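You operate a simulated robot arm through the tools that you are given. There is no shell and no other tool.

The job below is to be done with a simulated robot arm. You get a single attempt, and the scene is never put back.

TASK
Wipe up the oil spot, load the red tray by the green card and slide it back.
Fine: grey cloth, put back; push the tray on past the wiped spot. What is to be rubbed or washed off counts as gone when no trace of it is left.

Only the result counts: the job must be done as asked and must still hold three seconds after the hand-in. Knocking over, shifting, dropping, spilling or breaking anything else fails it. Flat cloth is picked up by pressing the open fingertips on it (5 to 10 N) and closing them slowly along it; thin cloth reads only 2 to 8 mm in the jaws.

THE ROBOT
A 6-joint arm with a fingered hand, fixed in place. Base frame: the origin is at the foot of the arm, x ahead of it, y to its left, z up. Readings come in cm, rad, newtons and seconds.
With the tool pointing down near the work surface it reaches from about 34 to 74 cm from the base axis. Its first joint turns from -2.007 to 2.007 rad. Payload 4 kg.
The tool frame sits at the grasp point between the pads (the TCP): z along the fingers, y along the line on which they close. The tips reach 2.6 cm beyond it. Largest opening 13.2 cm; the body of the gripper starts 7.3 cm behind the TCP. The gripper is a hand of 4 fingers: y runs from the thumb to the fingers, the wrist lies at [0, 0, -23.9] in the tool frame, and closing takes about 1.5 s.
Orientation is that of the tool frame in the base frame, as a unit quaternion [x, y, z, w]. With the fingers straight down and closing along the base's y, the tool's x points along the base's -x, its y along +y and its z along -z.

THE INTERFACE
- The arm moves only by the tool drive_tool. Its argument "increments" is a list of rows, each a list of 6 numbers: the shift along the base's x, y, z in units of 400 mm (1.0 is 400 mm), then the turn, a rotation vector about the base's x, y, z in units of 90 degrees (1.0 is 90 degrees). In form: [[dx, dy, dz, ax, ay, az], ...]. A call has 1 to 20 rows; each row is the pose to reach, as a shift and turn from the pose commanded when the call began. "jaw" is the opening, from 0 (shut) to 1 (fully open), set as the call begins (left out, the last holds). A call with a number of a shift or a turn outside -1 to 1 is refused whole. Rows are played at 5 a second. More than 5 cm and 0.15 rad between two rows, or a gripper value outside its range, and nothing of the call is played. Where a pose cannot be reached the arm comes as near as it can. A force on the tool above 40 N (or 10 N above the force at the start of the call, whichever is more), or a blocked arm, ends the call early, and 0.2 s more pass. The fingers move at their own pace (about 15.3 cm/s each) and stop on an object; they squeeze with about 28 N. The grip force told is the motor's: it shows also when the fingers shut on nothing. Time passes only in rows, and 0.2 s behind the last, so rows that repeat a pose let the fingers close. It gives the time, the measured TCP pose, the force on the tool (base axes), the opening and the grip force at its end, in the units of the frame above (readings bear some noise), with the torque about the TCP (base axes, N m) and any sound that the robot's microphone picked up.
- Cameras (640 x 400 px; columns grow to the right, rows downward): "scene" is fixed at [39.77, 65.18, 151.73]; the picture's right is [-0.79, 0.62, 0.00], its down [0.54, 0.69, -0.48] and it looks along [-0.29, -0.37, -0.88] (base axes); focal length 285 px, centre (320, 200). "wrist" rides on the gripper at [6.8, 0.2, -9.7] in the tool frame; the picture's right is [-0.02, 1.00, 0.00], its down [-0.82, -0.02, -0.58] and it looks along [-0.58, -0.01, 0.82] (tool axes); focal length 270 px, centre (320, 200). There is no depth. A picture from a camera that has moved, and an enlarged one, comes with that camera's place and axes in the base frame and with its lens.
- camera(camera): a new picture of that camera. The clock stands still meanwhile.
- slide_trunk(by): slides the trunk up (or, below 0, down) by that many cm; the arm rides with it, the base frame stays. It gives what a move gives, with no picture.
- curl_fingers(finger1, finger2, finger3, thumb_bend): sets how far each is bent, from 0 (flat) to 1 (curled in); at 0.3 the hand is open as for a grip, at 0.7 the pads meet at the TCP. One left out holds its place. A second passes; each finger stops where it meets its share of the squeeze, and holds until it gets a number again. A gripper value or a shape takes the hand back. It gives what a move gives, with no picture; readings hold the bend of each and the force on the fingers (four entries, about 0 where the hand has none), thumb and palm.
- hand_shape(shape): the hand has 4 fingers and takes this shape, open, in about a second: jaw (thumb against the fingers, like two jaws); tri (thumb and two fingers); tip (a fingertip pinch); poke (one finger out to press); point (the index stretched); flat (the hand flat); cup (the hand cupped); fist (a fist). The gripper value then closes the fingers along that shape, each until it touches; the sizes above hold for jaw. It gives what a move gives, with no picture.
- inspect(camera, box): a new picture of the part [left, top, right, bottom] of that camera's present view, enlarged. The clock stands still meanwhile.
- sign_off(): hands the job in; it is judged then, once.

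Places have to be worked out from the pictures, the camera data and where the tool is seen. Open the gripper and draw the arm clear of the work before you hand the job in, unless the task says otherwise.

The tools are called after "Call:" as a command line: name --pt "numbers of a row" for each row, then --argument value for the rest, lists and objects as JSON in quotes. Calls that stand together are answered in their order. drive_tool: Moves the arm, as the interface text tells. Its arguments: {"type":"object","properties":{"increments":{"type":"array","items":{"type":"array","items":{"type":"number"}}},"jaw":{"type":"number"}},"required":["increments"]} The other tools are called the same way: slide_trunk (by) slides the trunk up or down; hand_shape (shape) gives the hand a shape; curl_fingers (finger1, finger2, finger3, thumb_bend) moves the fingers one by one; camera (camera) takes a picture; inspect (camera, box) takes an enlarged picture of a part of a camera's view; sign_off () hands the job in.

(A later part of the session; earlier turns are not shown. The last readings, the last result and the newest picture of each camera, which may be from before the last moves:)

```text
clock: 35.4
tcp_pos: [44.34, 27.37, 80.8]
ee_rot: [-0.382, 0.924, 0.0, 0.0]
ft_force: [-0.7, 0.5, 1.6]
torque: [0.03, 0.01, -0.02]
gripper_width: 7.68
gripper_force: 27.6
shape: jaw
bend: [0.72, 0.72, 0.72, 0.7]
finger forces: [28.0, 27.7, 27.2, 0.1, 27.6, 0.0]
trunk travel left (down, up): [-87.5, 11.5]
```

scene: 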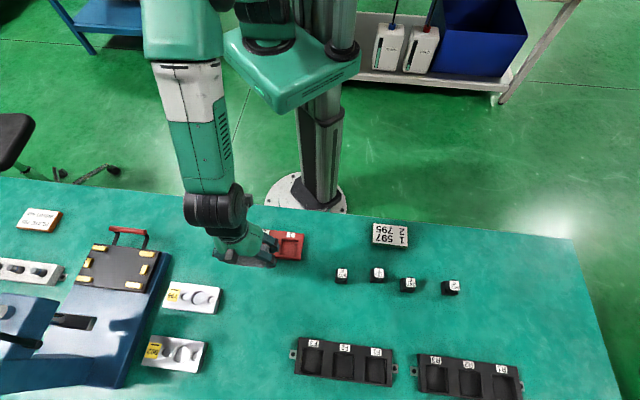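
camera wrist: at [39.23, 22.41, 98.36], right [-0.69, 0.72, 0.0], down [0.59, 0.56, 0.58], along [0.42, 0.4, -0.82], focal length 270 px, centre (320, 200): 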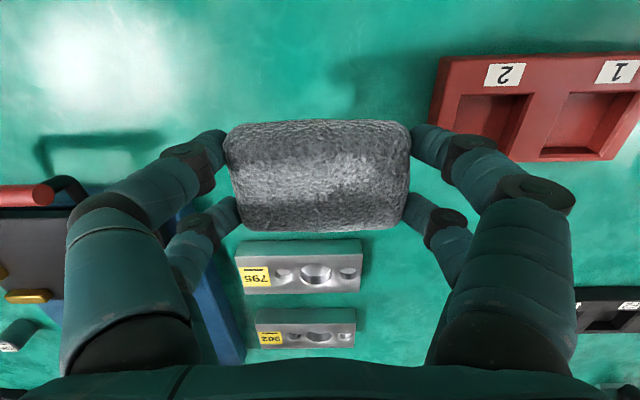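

The cloth is just touching the table. I'll settle it a millimetre more and open the jaws to 10.5 cm (staying clear of the tray).

Call:
drive_tool --pt "0 0 -0.002 0 0 0" --pt "0 0 -0.002 0 0 0"

Call:
drive_tool --pt "0 0 0 0 0 0" --pt "0 0 0 0 0 0" --pt "0 0 0 0 0 0" --pt "0 0 0 0 0 0" --pt "0 0 0 0 0 0" --pt "0 0 0 0 0 0" --jaw 0.8

Call:
camera --camera "wrist"

```text
clock: 36.0
tcp_pos: [44.27, 27.34, 80.83]
ee_rot: [-0.382, 0.924, 0.001, 0.0]
ft_force: [-1.2, -0.6, 8.0]
torque: [-0.01, 0.04, 0.0]
gripper_width: 7.7
gripper_force: 28.3
shape: jaw
bend: [0.72, 0.72, 0.72, 0.7]
finger forces: [27.9, 27.7, 27.3, 0.0, 27.9, 0.0]
trunk travel left (down, up): [-87.5, 11.5]
```

```text
clock: 37.4
tcp_pos: [44.34, 27.26, 80.72]
ee_rot: [-0.382, 0.924, 0.0, 0.0]
ft_force: [3.2, -3.8, 7.7]
torque: [0.1, 0.29, 0.09]
gripper_width: 10.34
gripper_force: 0.1
shape: jaw
bend: [0.66, 0.59, 0.59, 0.45]
finger forces: [7.4, 0.1, 0.0, 0.0, 0.1, 0.0]
trunk travel left (down, up): [-87.5, 11.5]
```

```text
taken
camera wrist: at [39.35, 22.55, 90.42], right [-0.69, 0.72, 0.0], down [0.59, 0.56, 0.58], along [0.42, 0.4, -0.82], focal length 270 px, centre (320, 200)
```

wrist: 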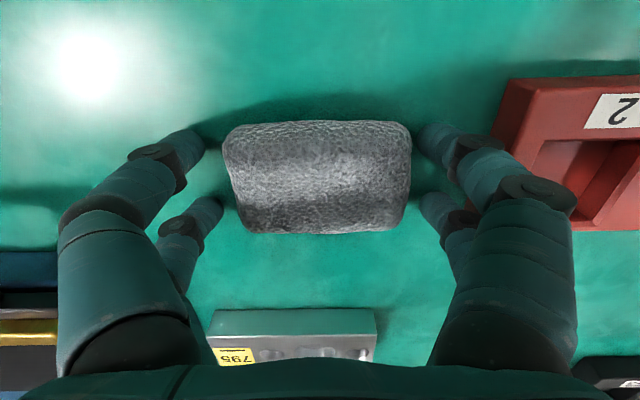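

Finger 1 is dragging lightly on the table (7 N), not on the tray. I'll raise the hand slowly so it frees itself, then go well up.

Call:
drive_tool --pt "0 0 0.005 0 0 0" --pt "0 0 0.012 0 0 0" --pt "0 0 0.025 0 0 0" --pt "0 0 0.06 0 0 0" --pt "0 0 0.11 0 0 0" --pt "0 0 0.17 0 0 0" --pt "0 0 0.22 0 0 0" --pt "0 0 0.22 0 0 0"

Call:
camera --camera "wrist"

Call:
camera --camera "scene"

```text
clock: 39.2
tcp_pos: [44.57, 27.41, 89.47]
ee_rot: [-0.383, 0.924, 0.0, 0.0]
ft_force: [0.2, -0.1, 1.1]
torque: [-0.01, -0.01, 0.01]
gripper_width: 10.51
gripper_force: 0.2
shape: jaw
bend: [0.59, 0.59, 0.59, 0.45]
finger forces: [0.1, 0.0, 0.0, 0.0, 0.0, 0.0]
trunk travel left (down, up): [-87.5, 11.5]
```

```text
taken
camera wrist: at [39.48, 22.55, 99.1], right [-0.69, 0.72, 0.0], down [0.59, 0.56, 0.58], along [0.42, 0.4, -0.82], focal length 270 px, centre (320, 200)
```

wrist: 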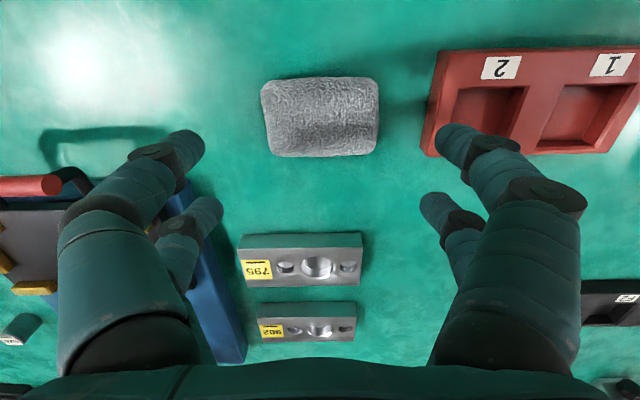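

```text
taken
```

scene: 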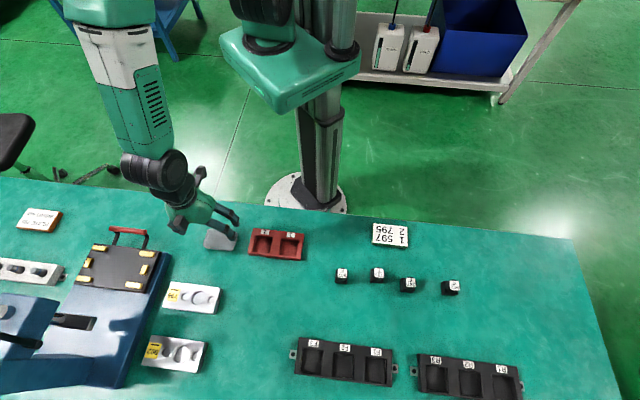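

The cloth is back in place and released. Next is the 597 insert; I'll move the hand to hover over it at about (25, 55).

Call:
drive_tool --pt "-0.05 0.07 0.02 0 0 0" --pt "-0.104 0.147 0.04 0 0 0" --pt "-0.158 0.224 0.05 0 0 0" --pt "-0.212 0.301 0.05 0 0 0" --pt "-0.266 0.378 0.05 0 0 0" --pt "-0.32 0.455 0.05 0 0 0" --pt "-0.374 0.532 0.05 0 0 0" --pt "-0.428 0.609 0.05 0 0 0" --pt "-0.47 0.668 0.05 0 0 0" --pt "-0.4885 0.694 0.05 0 0 0" --pt "-0.4885 0.694 0.05 0 0 0"

Call:
camera --camera "wrist"

Call:
inspect --camera "scene" --box '[190, 215, 310, 290]'

```text
clock: 41.6
tcp_pos: [24.85, 55.03, 91.42]
ee_rot: [-0.383, 0.924, 0.0, 0.0]
ft_force: [0.3, 0.1, -0.8]
torque: [0.02, 0.0, 0.01]
gripper_width: 10.55
gripper_force: 0.0
shape: jaw
bend: [0.59, 0.59, 0.59, 0.45]
finger forces: [0.0, 0.0, 0.1, 0.0, 0.0, 0.1]
trunk travel left (down, up): [-87.5, 11.5]
```

```text
taken
camera wrist: at [19.77, 50.27, 101.15], right [-0.69, 0.72, 0.0], down [0.59, 0.56, 0.58], along [0.42, 0.4, -0.82], focal length 270 px, centre (320, 200)
```

wrist: 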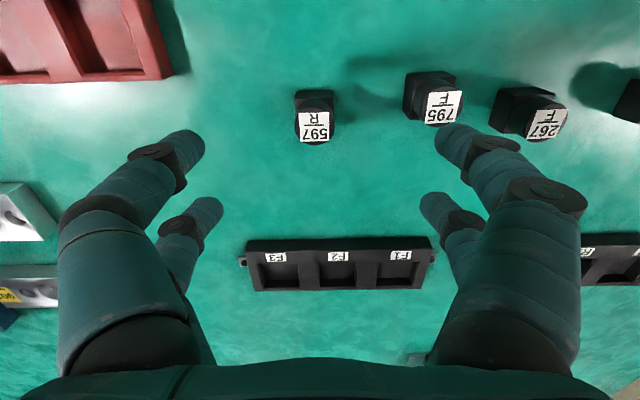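

```text
5.33 times, centred on (250, 252) of scene
camera zoom: at [39.77, 65.18, 151.73], right [-0.79, 0.62, 0.0], down [0.54, 0.69, -0.48], along [-0.29, -0.37, -0.88], focal length 1521 px, centre (693, -80)
```

zoom: 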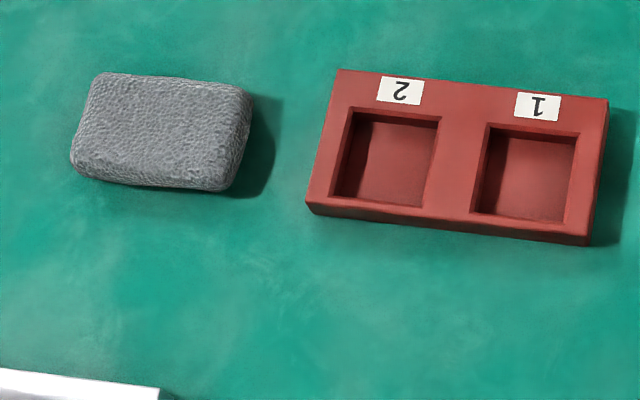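

The cloth and tray look exactly as before. The 597 insert sits at u≈21.0, w≈56.7 and stands about 4 cm tall with a ~3.2 cm base; I'll try the "tip" hand shape here in the air to see if it suits such a small part better than the wide jaws.

Call:
hand_shape --shape "tip"

Call:
camera --camera "wrist"

Call:
inspect --camera "wrist" --box '[260, 60, 480, 160]'

Call:
inspect --camera "scene" --box '[280, 180, 440, 300]'

```text
clock: 42.5
tcp_pos: [24.78, 54.93, 91.45]
ee_rot: [-0.382, 0.924, -0.001, 0.0]
ft_force: [0.2, 0.2, 0.5]
torque: [0.01, 0.0, 0.01]
gripper_width: 13.18
gripper_force: 0.0
shape: tip
bend: [0.3, 0.3, 0.3, 0.3]
finger forces: [0.0, 0.0, 0.0, 0.1, 0.0, 0.0]
trunk travel left (down, up): [-87.5, 11.5]
```

```text
taken
camera wrist: at [19.79, 50.25, 101.16], right [-0.69, 0.72, 0.0], down [0.59, 0.56, 0.58], along [0.42, 0.4, -0.82], focal length 270 px, centre (320, 200)
```

wrist: 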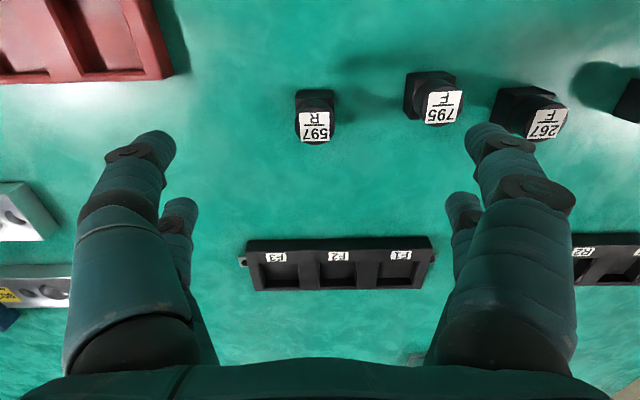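

```text
2.91 times, centred on (370, 110) of wrist
camera zoom: at [19.79, 50.25, 101.16], right [-0.69, 0.72, 0.0], down [0.59, 0.56, 0.58], along [0.42, 0.4, -0.82], focal length 786 px, centre (174, 462)
```

zoom: 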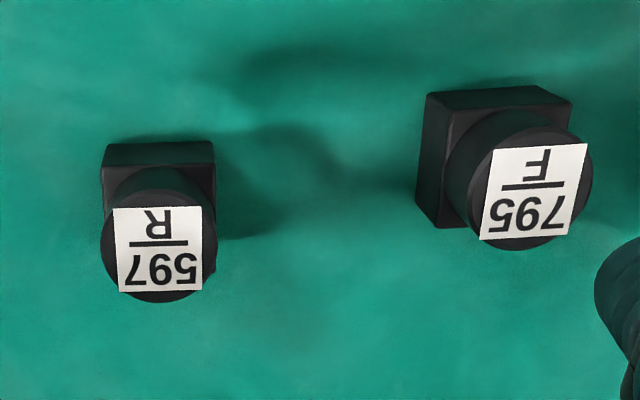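

```text
3.33 times, centred on (360, 240) of scene
camera zoom: at [39.77, 65.18, 151.73], right [-0.79, 0.62, 0.0], down [0.54, 0.69, -0.48], along [-0.29, -0.37, -0.88], focal length 951 px, centre (187, 67)
```

zoom: 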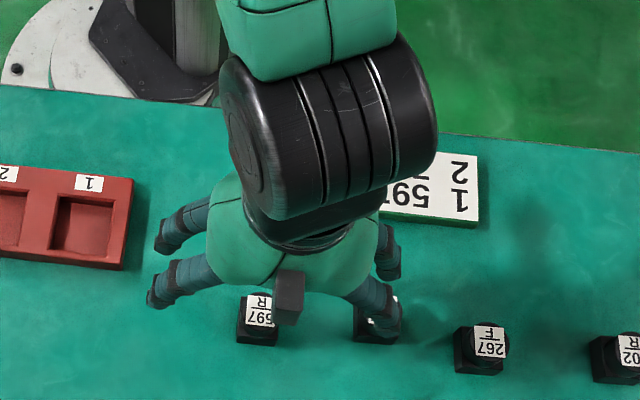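

The tip shape looks the same as the jaw when open, and a jaw grip with two fingers per side will hold the square base at its corners well. I'll return to jaw, narrow it to ~7.3 cm to clear the neighbouring 795, centre on 597 and descend to z≈86.

Call:
hand_shape --shape "jaw"

Call:
drive_tool --pt "0.0115 -0.001 0 0 0 0" --pt "0.0115 -0.001 0 0 0 0" --pt "0.0115 -0.001 -0.03 0 0 0" --pt "0.0115 -0.001 -0.07 0 0 0" --pt "0.0115 -0.001 -0.105 0 0 0" --pt "0.0115 -0.001 -0.135 0 0 0" --pt "0.0115 -0.001 -0.135 0 0 0" --jaw 0.55

Call:
camera --camera "wrist"

Call:
inspect --camera "scene" --box '[300, 210, 420, 300]'

```text
clock: 43.4
tcp_pos: [24.65, 54.94, 91.5]
ee_rot: [-0.383, 0.924, 0.0, 0.0]
ft_force: [-0.3, -1.0, -0.4]
torque: [-0.02, -0.05, -0.01]
gripper_width: 13.19
gripper_force: 0.0
shape: jaw
bend: [0.3, 0.3, 0.3, 0.3]
finger forces: [0.0, 0.0, 0.0, 0.0, 0.0, 0.0]
trunk travel left (down, up): [-87.5, 11.5]
```

```text
clock: 45.0
tcp_pos: [25.27, 55.16, 86.03]
ee_rot: [-0.382, 0.924, 0.0, 0.0]
ft_force: [0.7, -0.7, 0.2]
torque: [-0.03, 0.01, 0.01]
gripper_width: 7.31
gripper_force: 0.1
shape: jaw
bend: [0.72, 0.72, 0.72, 0.7]
finger forces: [0.0, 0.1, 0.0, 0.1, 0.0, 0.1]
trunk travel left (down, up): [-87.5, 11.5]
```

```text
taken
camera wrist: at [20.25, 50.36, 95.77], right [-0.69, 0.72, 0.0], down [0.59, 0.56, 0.58], along [0.42, 0.4, -0.82], focal length 270 px, centre (320, 200)
```

wrist: 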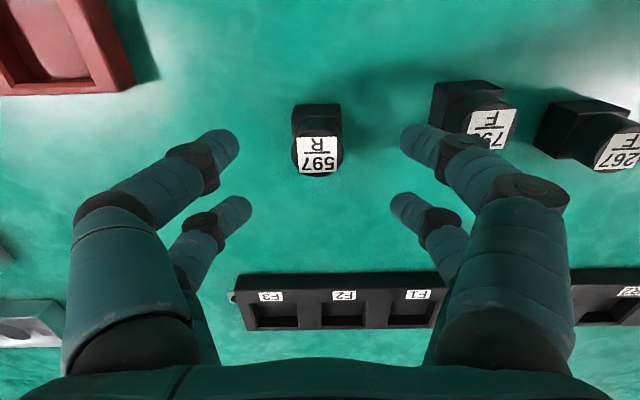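

```text
4.44 times, centred on (360, 255) of scene
camera zoom: at [39.77, 65.18, 151.73], right [-0.79, 0.62, 0.0], down [0.54, 0.69, -0.48], along [-0.29, -0.37, -0.88], focal length 1268 px, centre (142, -44)
```

zoom: 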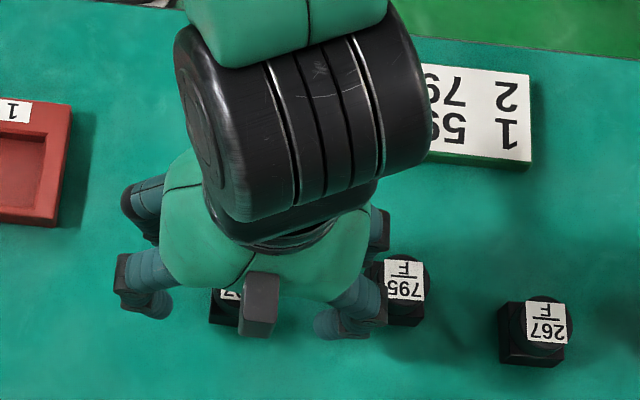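

The 597 insert is centred under the hand (u≈21.05, w≈56.65); its square base reaches z≈79.9. I'll narrow the jaws to ~5.5 cm so the knuckles stay clear of 795, and descend to z≈81.8.

Call:
drive_tool --pt "0 0 0 0 0 0" --pt "0 0 0 0 0 0" --pt "0 0 -0.03 0 0 0" --pt "0 0 -0.06 0 0 0" --pt "0 0 -0.085 0 0 0" --pt "0 0 -0.105 0 0 0" --pt "0 0 -0.105 0 0 0" --jaw 0.42

Call:
camera --camera "wrist"

Call:
inspect --camera "scene" --box '[310, 230, 410, 300]'

```text
clock: 46.6
tcp_pos: [25.25, 54.98, 81.98]
ee_rot: [-0.383, 0.924, 0.001, 0.001]
ft_force: [-0.3, -0.9, 0.5]
torque: [0.0, 0.03, 0.03]
gripper_width: 5.58
gripper_force: 0.1
shape: jaw
bend: [0.73, 0.73, 0.73, 0.7]
finger forces: [0.0, 0.1, 0.1, 0.0, 0.1, 0.0]
trunk travel left (down, up): [-87.5, 11.5]
```

```text
taken
camera wrist: at [20.2, 50.31, 91.58], right [-0.69, 0.72, 0.0], down [0.59, 0.56, 0.58], along [0.42, 0.4, -0.82], focal length 270 px, centre (320, 200)
```

wrist: 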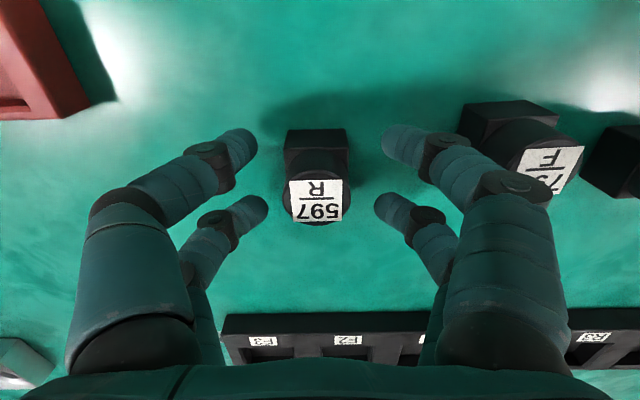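

```text
5.71 times, centred on (360, 265) of scene
camera zoom: at [39.77, 65.18, 151.73], right [-0.79, 0.62, 0.0], down [0.54, 0.69, -0.48], along [-0.29, -0.37, -0.88], focal length 1630 px, centre (91, -171)
```

zoom: 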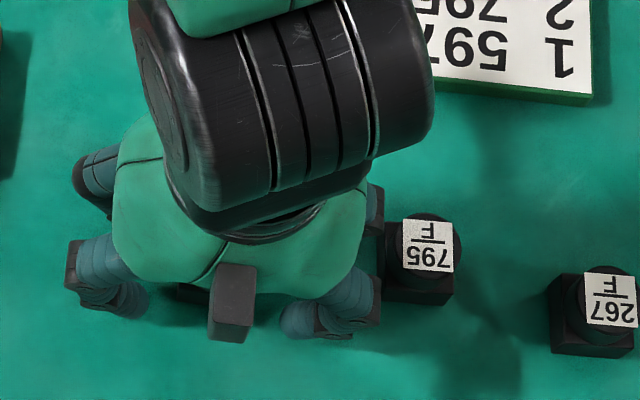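

No contact, and the insert sits centred between the four fingers. I'll drop 2 mm more and close on it.

Call:
drive_tool --pt "0 0 -0.005 0 0 0" --pt "0 0 -0.005 0 0 0"

Call:
drive_tool --pt "0 0 0 0 0 0" --pt "0 0 0 0 0 0" --pt "0 0 0 0 0 0" --pt "0 0 0 0 0 0" --pt "0 0 0 0 0 0" --pt "0 0 0 0 0 0" --pt "0 0 0 0 0 0" --jaw 0.1

Call:
camera --camera "wrist"

Call:
inspect --camera "scene" --box '[310, 230, 410, 300]'

```text
clock: 47.2
tcp_pos: [25.18, 54.97, 81.73]
ee_rot: [-0.383, 0.924, -0.001, 0.0]
ft_force: [-0.7, 0.4, 0.1]
torque: [0.07, -0.01, -0.01]
gripper_width: 5.56
gripper_force: 0.0
shape: jaw
bend: [0.73, 0.73, 0.73, 0.7]
finger forces: [0.1, 0.1, 0.1, 0.0, 0.0, 0.1]
trunk travel left (down, up): [-87.5, 11.5]
```

```text
clock: 48.8
tcp_pos: [25.26, 55.02, 81.73]
ee_rot: [-0.382, 0.924, 0.0, 0.0]
ft_force: [0.4, 0.3, -0.5]
torque: [0.02, 0.01, 0.02]
gripper_width: 1.8
gripper_force: 27.7
shape: jaw
bend: [0.73, 0.73, 0.75, 0.7]
finger forces: [20.0, 29.8, 0.0, 0.0, 30.6, 0.0]
trunk travel left (down, up): [-87.5, 11.5]
```

```text
taken
camera wrist: at [20.2, 50.3, 91.4], right [-0.69, 0.72, 0.0], down [0.59, 0.56, 0.58], along [0.42, 0.4, -0.82], focal length 270 px, centre (320, 200)
```

wrist: 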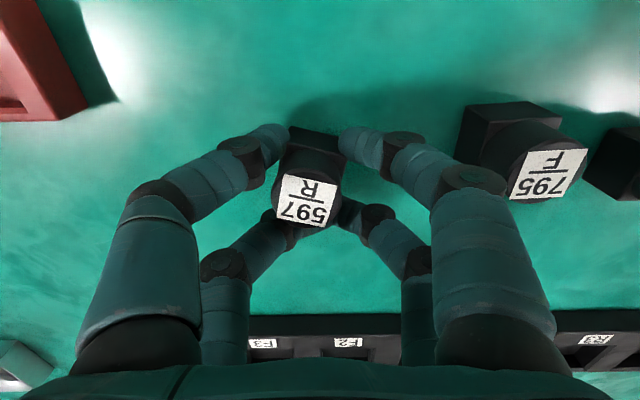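

```text
5.71 times, centred on (360, 265) of scene
camera zoom: at [39.77, 65.18, 151.73], right [-0.79, 0.62, 0.0], down [0.54, 0.69, -0.48], along [-0.29, -0.37, -0.88], focal length 1630 px, centre (91, -171)
```

zoom: 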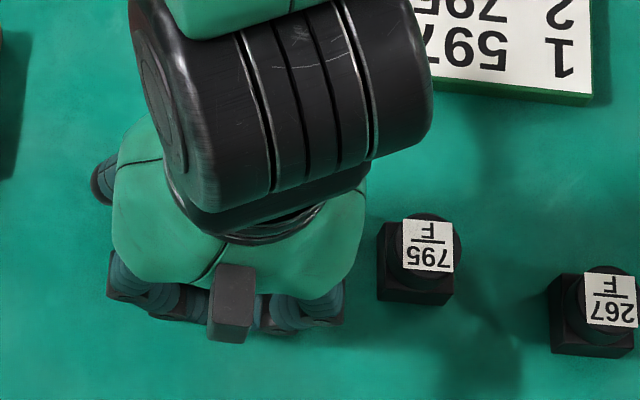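

Finger 3 shows no load and the insert has twisted a little: the back pair slipped round its far corners. I'll release, go up and test how the "tip" pinch closes in free air instead.

Call:
drive_tool --pt "0 0 0 0 0 0" --pt "0 0 0 0 0 0" --pt "0 0 0 0 0 0" --pt "0 0 0 0 0 0" --pt "0 0 0.04 0 0 0" --pt "0 0 0.1 0 0 0" --pt "0 0 0.18 0 0 0" --pt "0 0 0.25 0 0 0" --pt "0 0 0.25 0 0 0" --jaw 0.42

Call:
hand_shape --shape "tip"

Call:
drive_tool --pt "0 0 0 0 0 0" --pt "0 0 0 0 0 0" --pt "0 0 0 0 0 0" --pt "0 0 0 0 0 0" --pt "0 0 0 0 0 0" --pt "0 0 0 0 0 0" --jaw 0.42

Call:
camera --camera "wrist"

Call:
inspect --camera "scene" --box '[280, 180, 440, 300]'

```text
clock: 50.8
tcp_pos: [25.1, 55.03, 91.43]
ee_rot: [-0.383, 0.924, 0.0, 0.0]
ft_force: [0.3, 1.0, 0.1]
torque: [-0.02, 0.0, -0.03]
gripper_width: 5.5
gripper_force: 0.1
shape: jaw
bend: [0.73, 0.73, 0.73, 0.7]
finger forces: [0.0, 0.1, 0.1, 0.1, 0.0, 0.0]
trunk travel left (down, up): [-87.5, 11.5]
```

```text
clock: 51.7
tcp_pos: [25.14, 55.03, 91.53]
ee_rot: [-0.382, 0.924, 0.001, 0.0]
ft_force: [0.0, -0.4, 0.0]
torque: [0.01, 0.0, -0.02]
gripper_width: 13.18
gripper_force: 0.2
shape: tip
bend: [0.3, 0.3, 0.3, 0.3]
finger forces: [0.0, 0.0, 0.0, 0.0, 0.0, 0.0]
trunk travel left (down, up): [-87.5, 11.5]
```

```text
clock: 53.1
tcp_pos: [25.19, 54.99, 91.52]
ee_rot: [-0.383, 0.924, 0.0, 0.0]
ft_force: [-0.3, -0.2, -0.4]
torque: [0.02, 0.02, 0.01]
gripper_width: 5.63
gripper_force: 0.0
shape: tip
bend: [0.73, 0.73, 0.73, 0.7]
finger forces: [0.1, 0.0, 0.0, 0.0, 0.1, 0.0]
trunk travel left (down, up): [-87.5, 11.5]
```

```text
taken
camera wrist: at [20.23, 50.22, 101.18], right [-0.69, 0.72, 0.0], down [0.59, 0.56, 0.58], along [0.42, 0.4, -0.82], focal length 270 px, centre (320, 200)
```

wrist: 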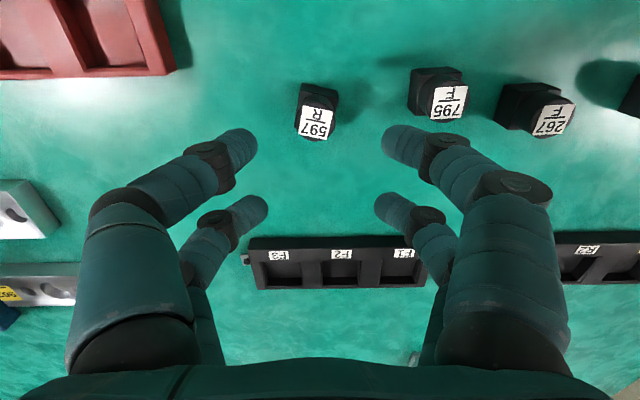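

```text
3.33 times, centred on (360, 240) of scene
camera zoom: at [39.77, 65.18, 151.73], right [-0.79, 0.62, 0.0], down [0.54, 0.69, -0.48], along [-0.29, -0.37, -0.88], focal length 951 px, centre (187, 67)
```

zoom: 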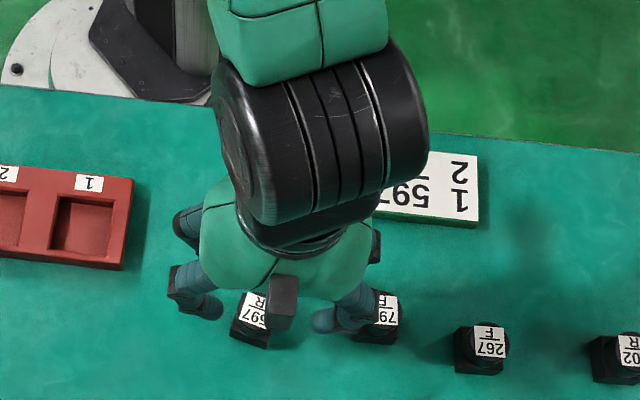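

Tip closes just like the jaw, so I'll use only one finger pair instead. First a close look at how 597 now lies.

Call:
inspect --camera "wrist" --box '[260, 60, 480, 160]'

Call:
inspect --camera "scene" --box '[320, 255, 400, 305]'

```text
2.91 times, centred on (370, 110) of wrist
camera zoom: at [20.23, 50.22, 101.18], right [-0.69, 0.72, 0.0], down [0.59, 0.56, 0.58], along [0.42, 0.4, -0.82], focal length 786 px, centre (174, 462)
```

zoom: 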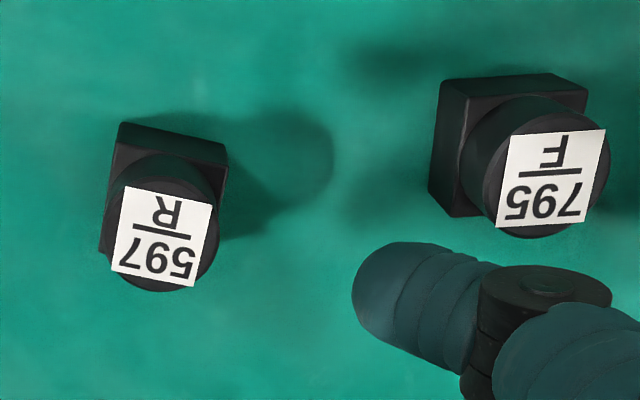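

```text
8.00 times, centred on (360, 280) of scene
camera zoom: at [39.77, 65.18, 151.73], right [-0.79, 0.62, 0.0], down [0.54, 0.69, -0.48], along [-0.29, -0.37, -0.88], focal length 2282 px, centre (0, -440)
```

zoom: 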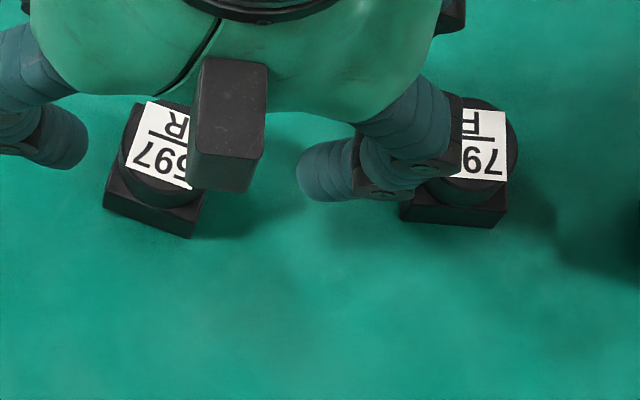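

597 now lies turned −12° with its centre at about u=20.8, w=56.7. I'll grip it with the near finger pair only: turn the hand −12.3°, shift it 2 cm beyond the insert, narrow to 5 cm and descend to z≈86 for a check.

Call:
hand_shape --shape "jaw"

Call:
drive_tool --pt "0.015 0.008 0 0 0 -0.045" --pt "0.03 0.016 0 0 0 -0.09" --pt "0.046 0.025 0 0 0 -0.137" --pt "0.046 0.025 -0.03 0 0 -0.137" --pt "0.046 0.025 -0.07 0 0 -0.137" --pt "0.046 0.025 -0.105 0 0 -0.137" --pt "0.046 0.025 -0.137 0 0 -0.137" --pt "0.046 0.025 -0.137 0 0 -0.137" --jaw 0.38

Call:
camera --camera "wrist"

Call:
inspect --camera "scene" --box '[310, 230, 410, 300]'

```text
clock: 54.0
tcp_pos: [25.26, 54.99, 91.56]
ee_rot: [-0.383, 0.924, 0.001, -0.001]
ft_force: [-0.8, -1.1, -0.6]
torque: [0.0, -0.02, -0.01]
gripper_width: 13.19
gripper_force: 0.0
shape: jaw
bend: [0.3, 0.3, 0.3, 0.3]
finger forces: [0.1, 0.0, 0.0, 0.0, 0.1, 0.0]
trunk travel left (down, up): [-87.5, 11.5]
```

```text
clock: 55.8
tcp_pos: [27.16, 56.05, 86.19]
ee_rot: [-0.281, 0.96, 0.0, -0.001]
ft_force: [0.2, -0.1, 0.8]
torque: [-0.01, 0.01, 0.02]
gripper_width: 5.04
gripper_force: 0.1
shape: jaw
bend: [0.73, 0.73, 0.73, 0.7]
finger forces: [0.0, 0.0, 0.0, 0.0, 0.0, 0.0]
trunk travel left (down, up): [-87.5, 11.5]
```

```text
taken
camera wrist: at [21.29, 52.45, 95.86], right [-0.52, 0.85, 0.0], down [0.7, 0.42, 0.58], along [0.49, 0.3, -0.82], focal length 270 px, centre (320, 200)
```

wrist: 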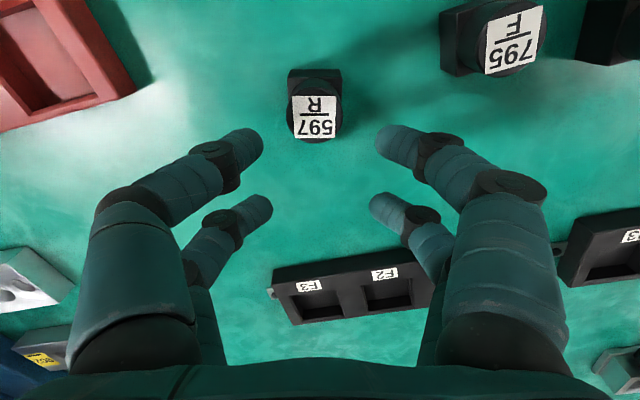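

```text
5.71 times, centred on (360, 265) of scene
camera zoom: at [39.77, 65.18, 151.73], right [-0.79, 0.62, 0.0], down [0.54, 0.69, -0.48], along [-0.29, -0.37, -0.88], focal length 1630 px, centre (91, -171)
```

zoom: 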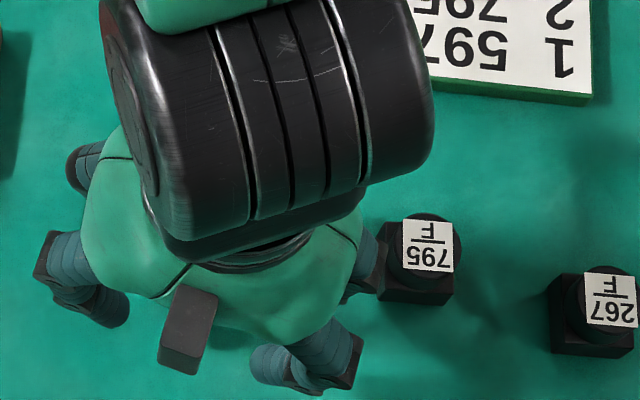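

597 now appears square to the hand, at about tool (2.15, −0.1), right on the near finger pair. I'll trim by 2 mm and descend to z≈81.7.

Call:
drive_tool --pt "-0.0036 -0.0054 -0.03 0 0 0" --pt "-0.0036 -0.0054 -0.06 0 0 0" --pt "-0.0036 -0.0054 -0.085 0 0 0" --pt "-0.0036 -0.0054 -0.1 0 0 0" --pt "-0.0036 -0.0054 -0.112 0 0 0" --pt "-0.0036 -0.0054 -0.112 0 0 0"

Call:
camera --camera "wrist"

Call:
inspect --camera "scene" --box '[310, 230, 410, 300]'

```text
clock: 57.2
tcp_pos: [26.89, 55.92, 81.86]
ee_rot: [-0.282, 0.96, 0.001, 0.0]
ft_force: [0.0, 0.7, 0.7]
torque: [0.04, 0.02, -0.01]
gripper_width: 5.07
gripper_force: 0.1
shape: jaw
bend: [0.73, 0.73, 0.73, 0.7]
finger forces: [0.1, 0.0, 0.1, 0.0, 0.0, 0.1]
trunk travel left (down, up): [-87.5, 11.5]
```

```text
taken
camera wrist: at [20.99, 52.34, 91.46], right [-0.52, 0.85, 0.0], down [0.7, 0.42, 0.58], along [0.49, 0.3, -0.82], focal length 270 px, centre (320, 200)
```

wrist: 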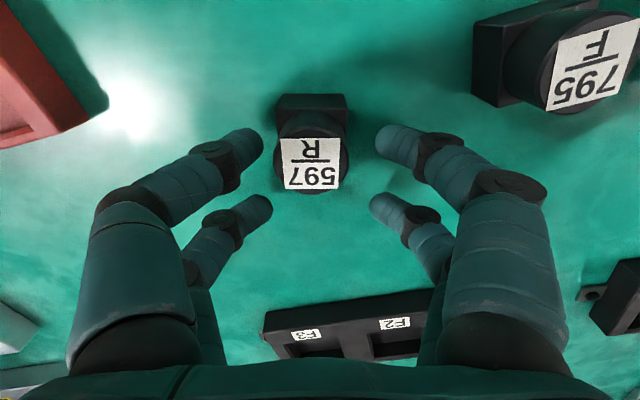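

```text
5.71 times, centred on (360, 265) of scene
camera zoom: at [39.77, 65.18, 151.73], right [-0.79, 0.62, 0.0], down [0.54, 0.69, -0.48], along [-0.29, -0.37, -0.88], focal length 1630 px, centre (91, -171)
```

zoom: 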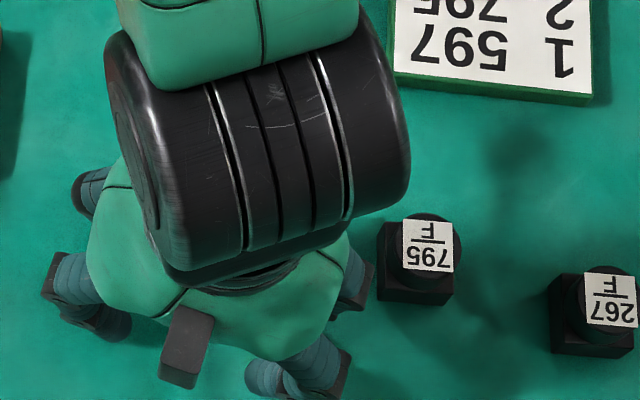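

The insert is centred between the near pair, with nothing else near. I'll drop slightly to z≈81.7 and close.

Call:
drive_tool --pt "0 0 -0.004 0 0 0" --pt "0 0 -0.004 0 0 0" --pt "0 0 -0.004 0 0 0" --pt "0 0 -0.004 0 0 0" --pt "0 0 -0.004 0 0 0" --pt "0 0 -0.004 0 0 0" --pt "0 0 -0.004 0 0 0" --jaw 0.15

Call:
camera --camera "wrist"

Call:
inspect --camera "wrist" --box '[240, 80, 400, 220]'

```text
clock: 58.8
tcp_pos: [27.04, 55.86, 81.65]
ee_rot: [-0.282, 0.959, 0.0, 0.0]
ft_force: [0.0, -0.4, 0.0]
torque: [0.0, -0.02, -0.01]
gripper_width: 1.22
gripper_force: 27.9
shape: jaw
bend: [0.73, 0.63, 0.63, 0.7]
finger forces: [25.2, 0.0, 0.1, 0.0, 25.1, 0.0]
trunk travel left (down, up): [-87.5, 11.5]
```

```text
taken
camera wrist: at [21.07, 52.31, 91.31], right [-0.52, 0.85, 0.0], down [0.7, 0.42, 0.58], along [0.49, 0.3, -0.82], focal length 270 px, centre (320, 200)
```

wrist: 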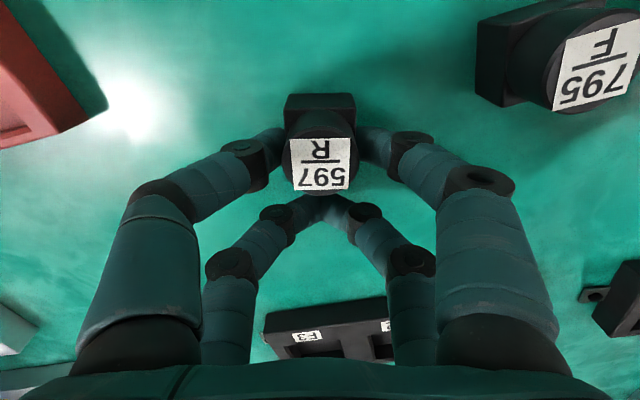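

```text
2.86 times, centred on (320, 150) of wrist
camera zoom: at [21.07, 52.31, 91.31], right [-0.52, 0.85, 0.0], down [0.7, 0.42, 0.58], along [0.49, 0.3, -0.82], focal length 772 px, centre (320, 343)
```

zoom: 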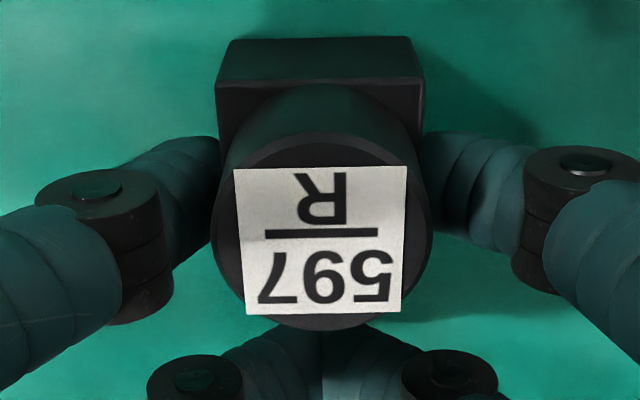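

Thumb and finger 1 hold the insert (25 N each), still square and centred. I'll lift it 8 cm and verify.

Call:
drive_tool --pt "0 0 0.02 0 0 0" --pt "0 0 0.06 0 0 0" --pt "0 0 0.1 0 0 0" --pt "0 0 0.15 0 0 0" --pt "0 0 0.2 0 0 0" --pt "0 0 0.2 0 0 0"

Call:
camera --camera "wrist"

Call:
inspect --camera "scene" --box '[290, 210, 430, 310]'

```text
clock: 60.2
tcp_pos: [26.94, 55.77, 89.58]
ee_rot: [-0.281, 0.96, 0.0, 0.0]
ft_force: [-0.9, 0.6, -1.0]
torque: [0.01, -0.04, 0.0]
gripper_width: 1.2
gripper_force: 27.7
shape: jaw
bend: [0.73, 0.63, 0.63, 0.7]
finger forces: [25.1, 0.1, 0.0, 0.0, 25.1, 0.0]
trunk travel left (down, up): [-87.5, 11.5]
```

```text
taken
camera wrist: at [21.02, 52.3, 99.23], right [-0.52, 0.85, 0.0], down [0.7, 0.42, 0.58], along [0.49, 0.3, -0.82], focal length 270 px, centre (320, 200)
```

wrist: 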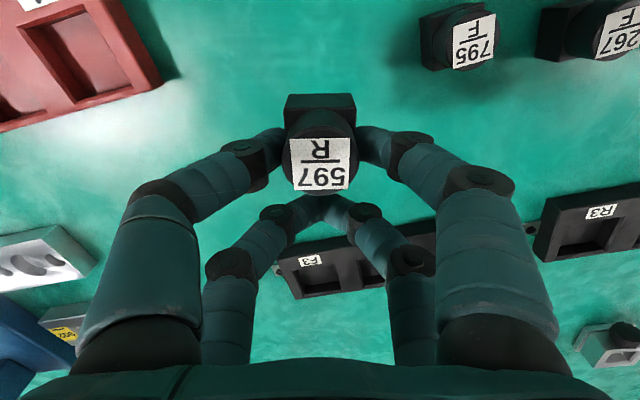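

```text
4.00 times, centred on (360, 260) of scene
camera zoom: at [39.77, 65.18, 151.73], right [-0.79, 0.62, 0.0], down [0.54, 0.69, -0.48], along [-0.29, -0.37, -0.88], focal length 1141 px, centre (160, -40)
```

zoom: 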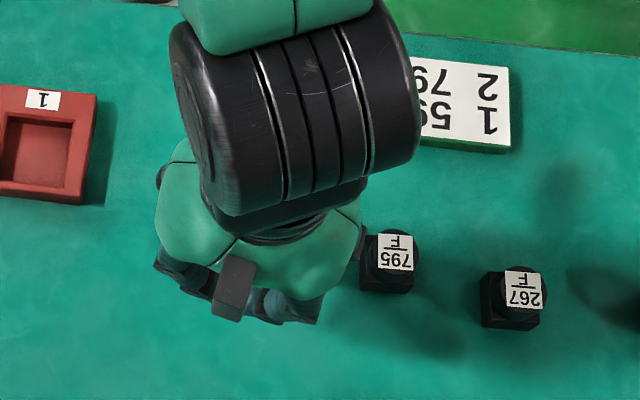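

597 hangs securely at tool (≈1.85, 0.15). I'll carry it to above tray pocket 1, turning the hand back to the tray's orientation.

Call:
drive_tool --pt "0.02 -0.05 0 0 0 0.02" --pt "0.045 -0.115 0 0 0 0.045" --pt "0.07 -0.18 0 0 0 0.07" --pt "0.095 -0.245 0 0 0 0.095" --pt "0.12 -0.305 0 0 0 0.12" --pt "0.14 -0.349 0 0 0 0.137" --pt "0.14 -0.349 0 0 0 0.137"

Call:
camera --camera "wrist"

Call:
inspect --camera "scene" --box '[220, 200, 340, 275]'

```text
clock: 61.8
tcp_pos: [32.68, 41.79, 89.59]
ee_rot: [-0.383, 0.924, 0.0, 0.0]
ft_force: [0.0, 0.1, -0.5]
torque: [0.02, -0.01, -0.03]
gripper_width: 1.19
gripper_force: 28.0
shape: jaw
bend: [0.73, 0.63, 0.63, 0.7]
finger forces: [25.1, 0.0, 0.0, 0.0, 25.1, 0.0]
trunk travel left (down, up): [-87.5, 11.5]
```

```text
taken
camera wrist: at [27.59, 37.1, 99.23], right [-0.69, 0.72, 0.0], down [0.59, 0.56, 0.58], along [0.42, 0.4, -0.82], focal length 270 px, centre (320, 200)
```

wrist: 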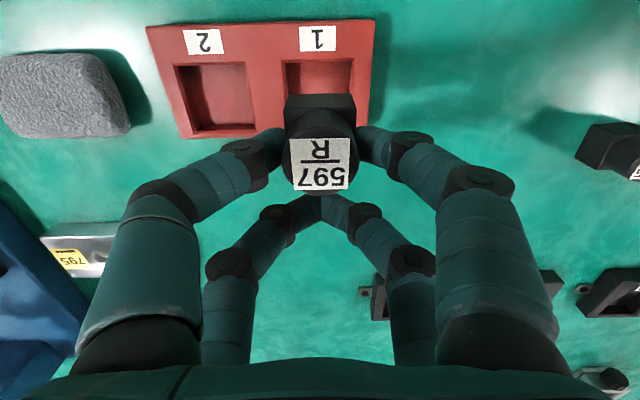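

```text
5.33 times, centred on (280, 238) of scene
camera zoom: at [39.77, 65.18, 151.73], right [-0.79, 0.62, 0.0], down [0.54, 0.69, -0.48], along [-0.29, -0.37, -0.88], focal length 1521 px, centre (533, 0)
```

zoom: 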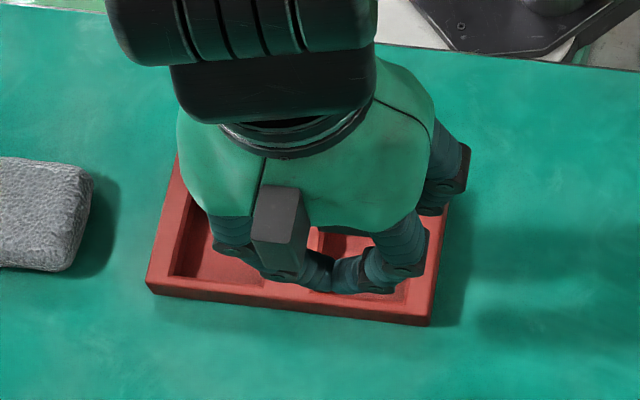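

The cube is over pocket 1: cube centre ≈(6.7, 50.7) vs pocket centre ≈(6.65, 50.85), with about 7 mm clearance on each side. I'll lower it to just above the tray floor and check.

Call:
drive_tool --pt "0.002 0.001 -0.04 0 0 0" --pt "0.002 0.001 -0.08 0 0 0" --pt "0.002 0.001 -0.12 0 0 0" --pt "0.002 0.001 -0.145 0 0 0" --pt "0.002 0.001 -0.163 0 0 0" --pt "0.002 0.001 -0.163 0 0 0"

Call:
camera --camera "wrist"

Call:
inspect --camera "wrist" --box '[220, 20, 420, 220]'

Call:
inspect --camera "scene" --box '[220, 200, 340, 275]'

```text
clock: 63.2
tcp_pos: [32.75, 41.75, 82.99]
ee_rot: [-0.383, 0.924, 0.0, 0.0]
ft_force: [0.2, 0.1, -0.2]
torque: [0.01, -0.03, 0.02]
gripper_width: 1.23
gripper_force: 27.9
shape: jaw
bend: [0.73, 0.63, 0.63, 0.7]
finger forces: [25.1, 0.0, 0.0, 0.1, 25.1, 0.1]
trunk travel left (down, up): [-87.5, 11.5]
```

```text
taken
camera wrist: at [27.71, 37.04, 92.76], right [-0.69, 0.72, 0.0], down [0.59, 0.56, 0.58], along [0.42, 0.4, -0.82], focal length 270 px, centre (320, 200)
```

wrist: 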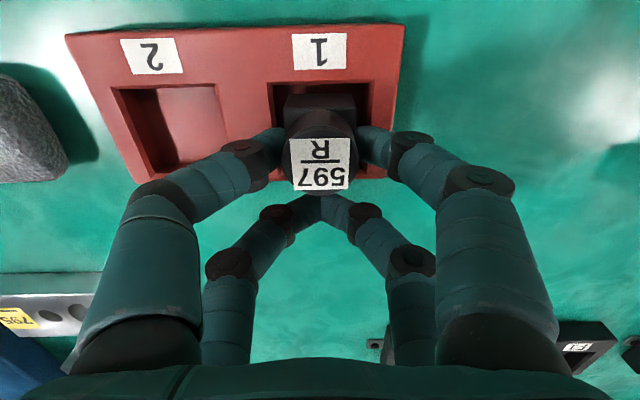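

```text
2.00 times, centred on (320, 120) of wrist
camera zoom: at [27.71, 37.04, 92.76], right [-0.69, 0.72, 0.0], down [0.59, 0.56, 0.58], along [0.42, 0.4, -0.82], focal length 541 px, centre (320, 360)
```

zoom: 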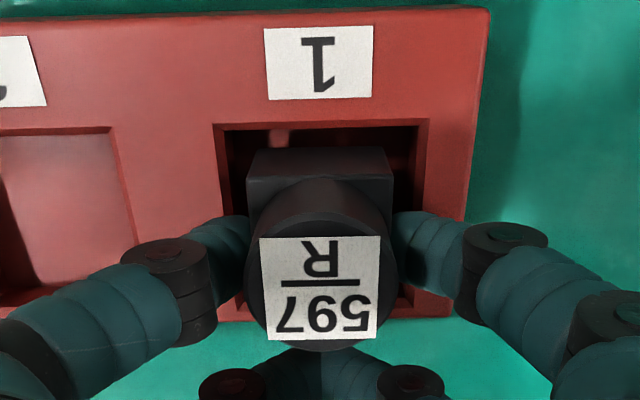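

```text
5.33 times, centred on (280, 238) of scene
camera zoom: at [39.77, 65.18, 151.73], right [-0.79, 0.62, 0.0], down [0.54, 0.69, -0.48], along [-0.29, -0.37, -0.88], focal length 1521 px, centre (533, 0)
```

zoom: 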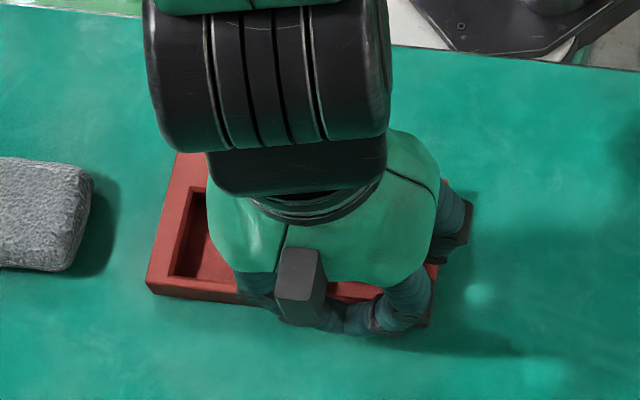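

The cube enters pocket 1 centred with equal margins. I'll lower in small steps to about z=82.25, watching for floor contact.

Call:
drive_tool --pt "0 0 -0.007 0 0 0" --pt "0 0 -0.013 0 0 0" --pt "0 0 -0.018 0 0 0" --pt "0 0 -0.018 0 0 0"

```text
clock: 64.2
tcp_pos: [32.64, 41.79, 82.44]
ee_rot: [-0.382, 0.924, 0.0, 0.001]
ft_force: [0.1, 0.1, 4.2]
torque: [-0.06, 0.04, 0.01]
gripper_width: 1.24
gripper_force: 27.8
shape: jaw
bend: [0.73, 0.63, 0.63, 0.7]
finger forces: [30.2, 0.0, 0.0, 0.0, 29.8, 0.0]
trunk travel left (down, up): [-87.5, 11.5]
```

A 4 N upward force shows the insert is resting on something; I'll look to confirm it's on the pocket floor before releasing.

Call:
inspect --camera "wrist" --box '[220, 20, 420, 220]'

Call:
drive_tool --pt "0 0 0 0 0 0" --pt "0 0 0 0 0 0" --pt "0 0 0 0 0 0" --pt "0 0 0 0 0 0" --pt "0 0 0 0 0 0" --jaw 0.3

Call:
camera --camera "wrist"

```text
2.00 times, centred on (320, 120) of wrist
camera zoom: at [27.67, 37.09, 92.07], right [-0.69, 0.72, 0.0], down [0.59, 0.56, 0.58], along [0.42, 0.4, -0.82], focal length 541 px, centre (320, 360)
```

zoom: 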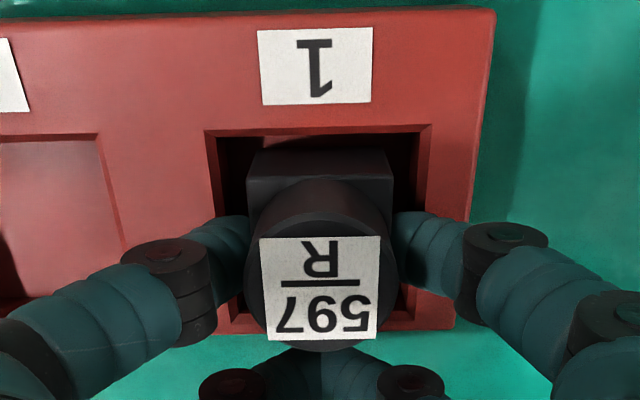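

```text
clock: 65.4
tcp_pos: [32.69, 41.82, 82.4]
ee_rot: [-0.383, 0.924, 0.001, 0.0]
ft_force: [-0.9, 1.7, 9.6]
torque: [-0.08, 0.2, -0.03]
gripper_width: 3.59
gripper_force: 0.0
shape: jaw
bend: [0.75, 0.74, 0.74, 0.72]
finger forces: [7.5, 0.0, 0.1, 0.1, 7.7, 0.1]
trunk travel left (down, up): [-87.5, 11.5]
```

```text
taken
camera wrist: at [27.64, 37.07, 92.06], right [-0.69, 0.72, 0.0], down [0.59, 0.56, 0.58], along [0.42, 0.4, -0.82], focal length 270 px, centre (320, 200)
```

wrist: 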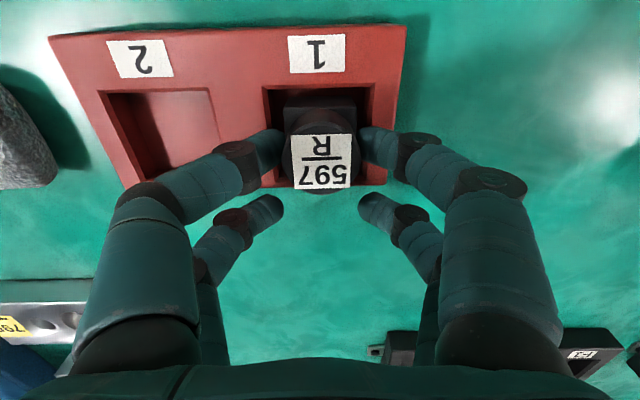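

The insert has been released and sits in the pocket; the fingertips now press lightly on the tray rim (≈7.5 N). I'll raise straight up, then view.

Call:
drive_tool --pt "0 0 0.006 0 0 0" --pt "0 0 0.014 0 0 0" --pt "0 0 0.022 0 0 0"

Call:
drive_tool --pt "0 0 0 0 0 0" --pt "0 0 0 0 0 0" --pt "0 0 0.02 0 0 0" --pt "0 0 0.06 0 0 0" --pt "0 0 0.11 0 0 0" --pt "0 0 0.17 0 0 0" --pt "0 0 0.2 0 0 0" --pt "0 0 0.2 0 0 0" --jaw 0.4

Call:
camera --camera "wrist"

Call:
inspect --camera "wrist" --box '[120, 0, 400, 175]'

```text
clock: 66.2
tcp_pos: [32.56, 41.88, 83.28]
ee_rot: [-0.383, 0.924, 0.0, 0.0]
ft_force: [-0.2, 0.7, 0.0]
torque: [0.03, 0.02, -0.02]
gripper_width: 3.92
gripper_force: 0.1
shape: jaw
bend: [0.74, 0.74, 0.74, 0.7]
finger forces: [0.0, 0.1, 0.1, 0.0, 0.0, 0.0]
trunk travel left (down, up): [-87.5, 11.5]
```

```text
clock: 68.0
tcp_pos: [32.59, 41.84, 91.25]
ee_rot: [-0.382, 0.924, -0.001, 0.0]
ft_force: [0.7, -0.6, 0.6]
torque: [0.02, 0.03, 0.0]
gripper_width: 5.23
gripper_force: 0.0
shape: jaw
bend: [0.73, 0.73, 0.73, 0.7]
finger forces: [0.1, 0.1, 0.0, 0.0, 0.0, 0.1]
trunk travel left (down, up): [-87.5, 11.5]
```

```text
taken
camera wrist: at [27.6, 37.07, 101.0], right [-0.69, 0.72, 0.0], down [0.59, 0.56, 0.58], along [0.42, 0.4, -0.82], focal length 270 px, centre (320, 200)
```

wrist: 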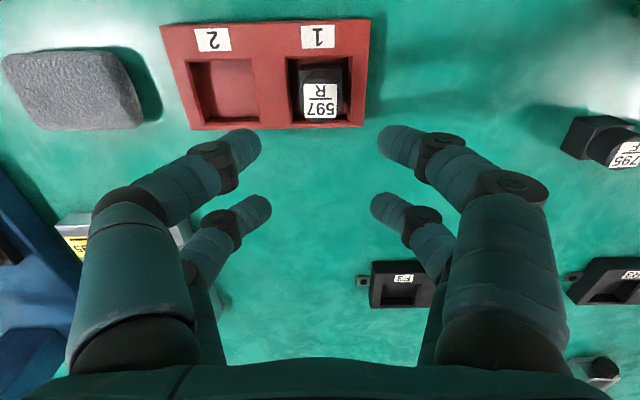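

```text
2.29 times, centred on (260, 88) of wrist
camera zoom: at [27.6, 37.07, 101.0], right [-0.69, 0.72, 0.0], down [0.59, 0.56, 0.58], along [0.42, 0.4, -0.82], focal length 618 px, centre (457, 457)
```

zoom: 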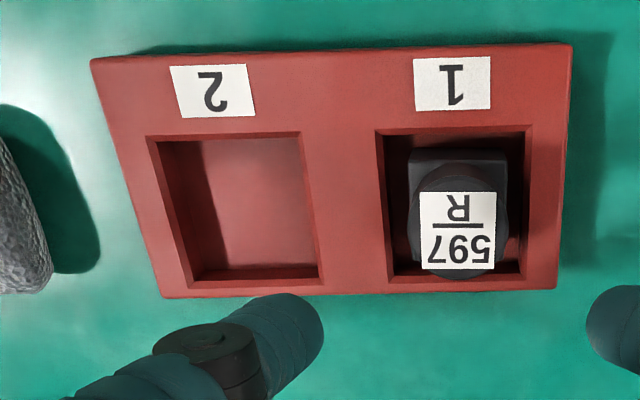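

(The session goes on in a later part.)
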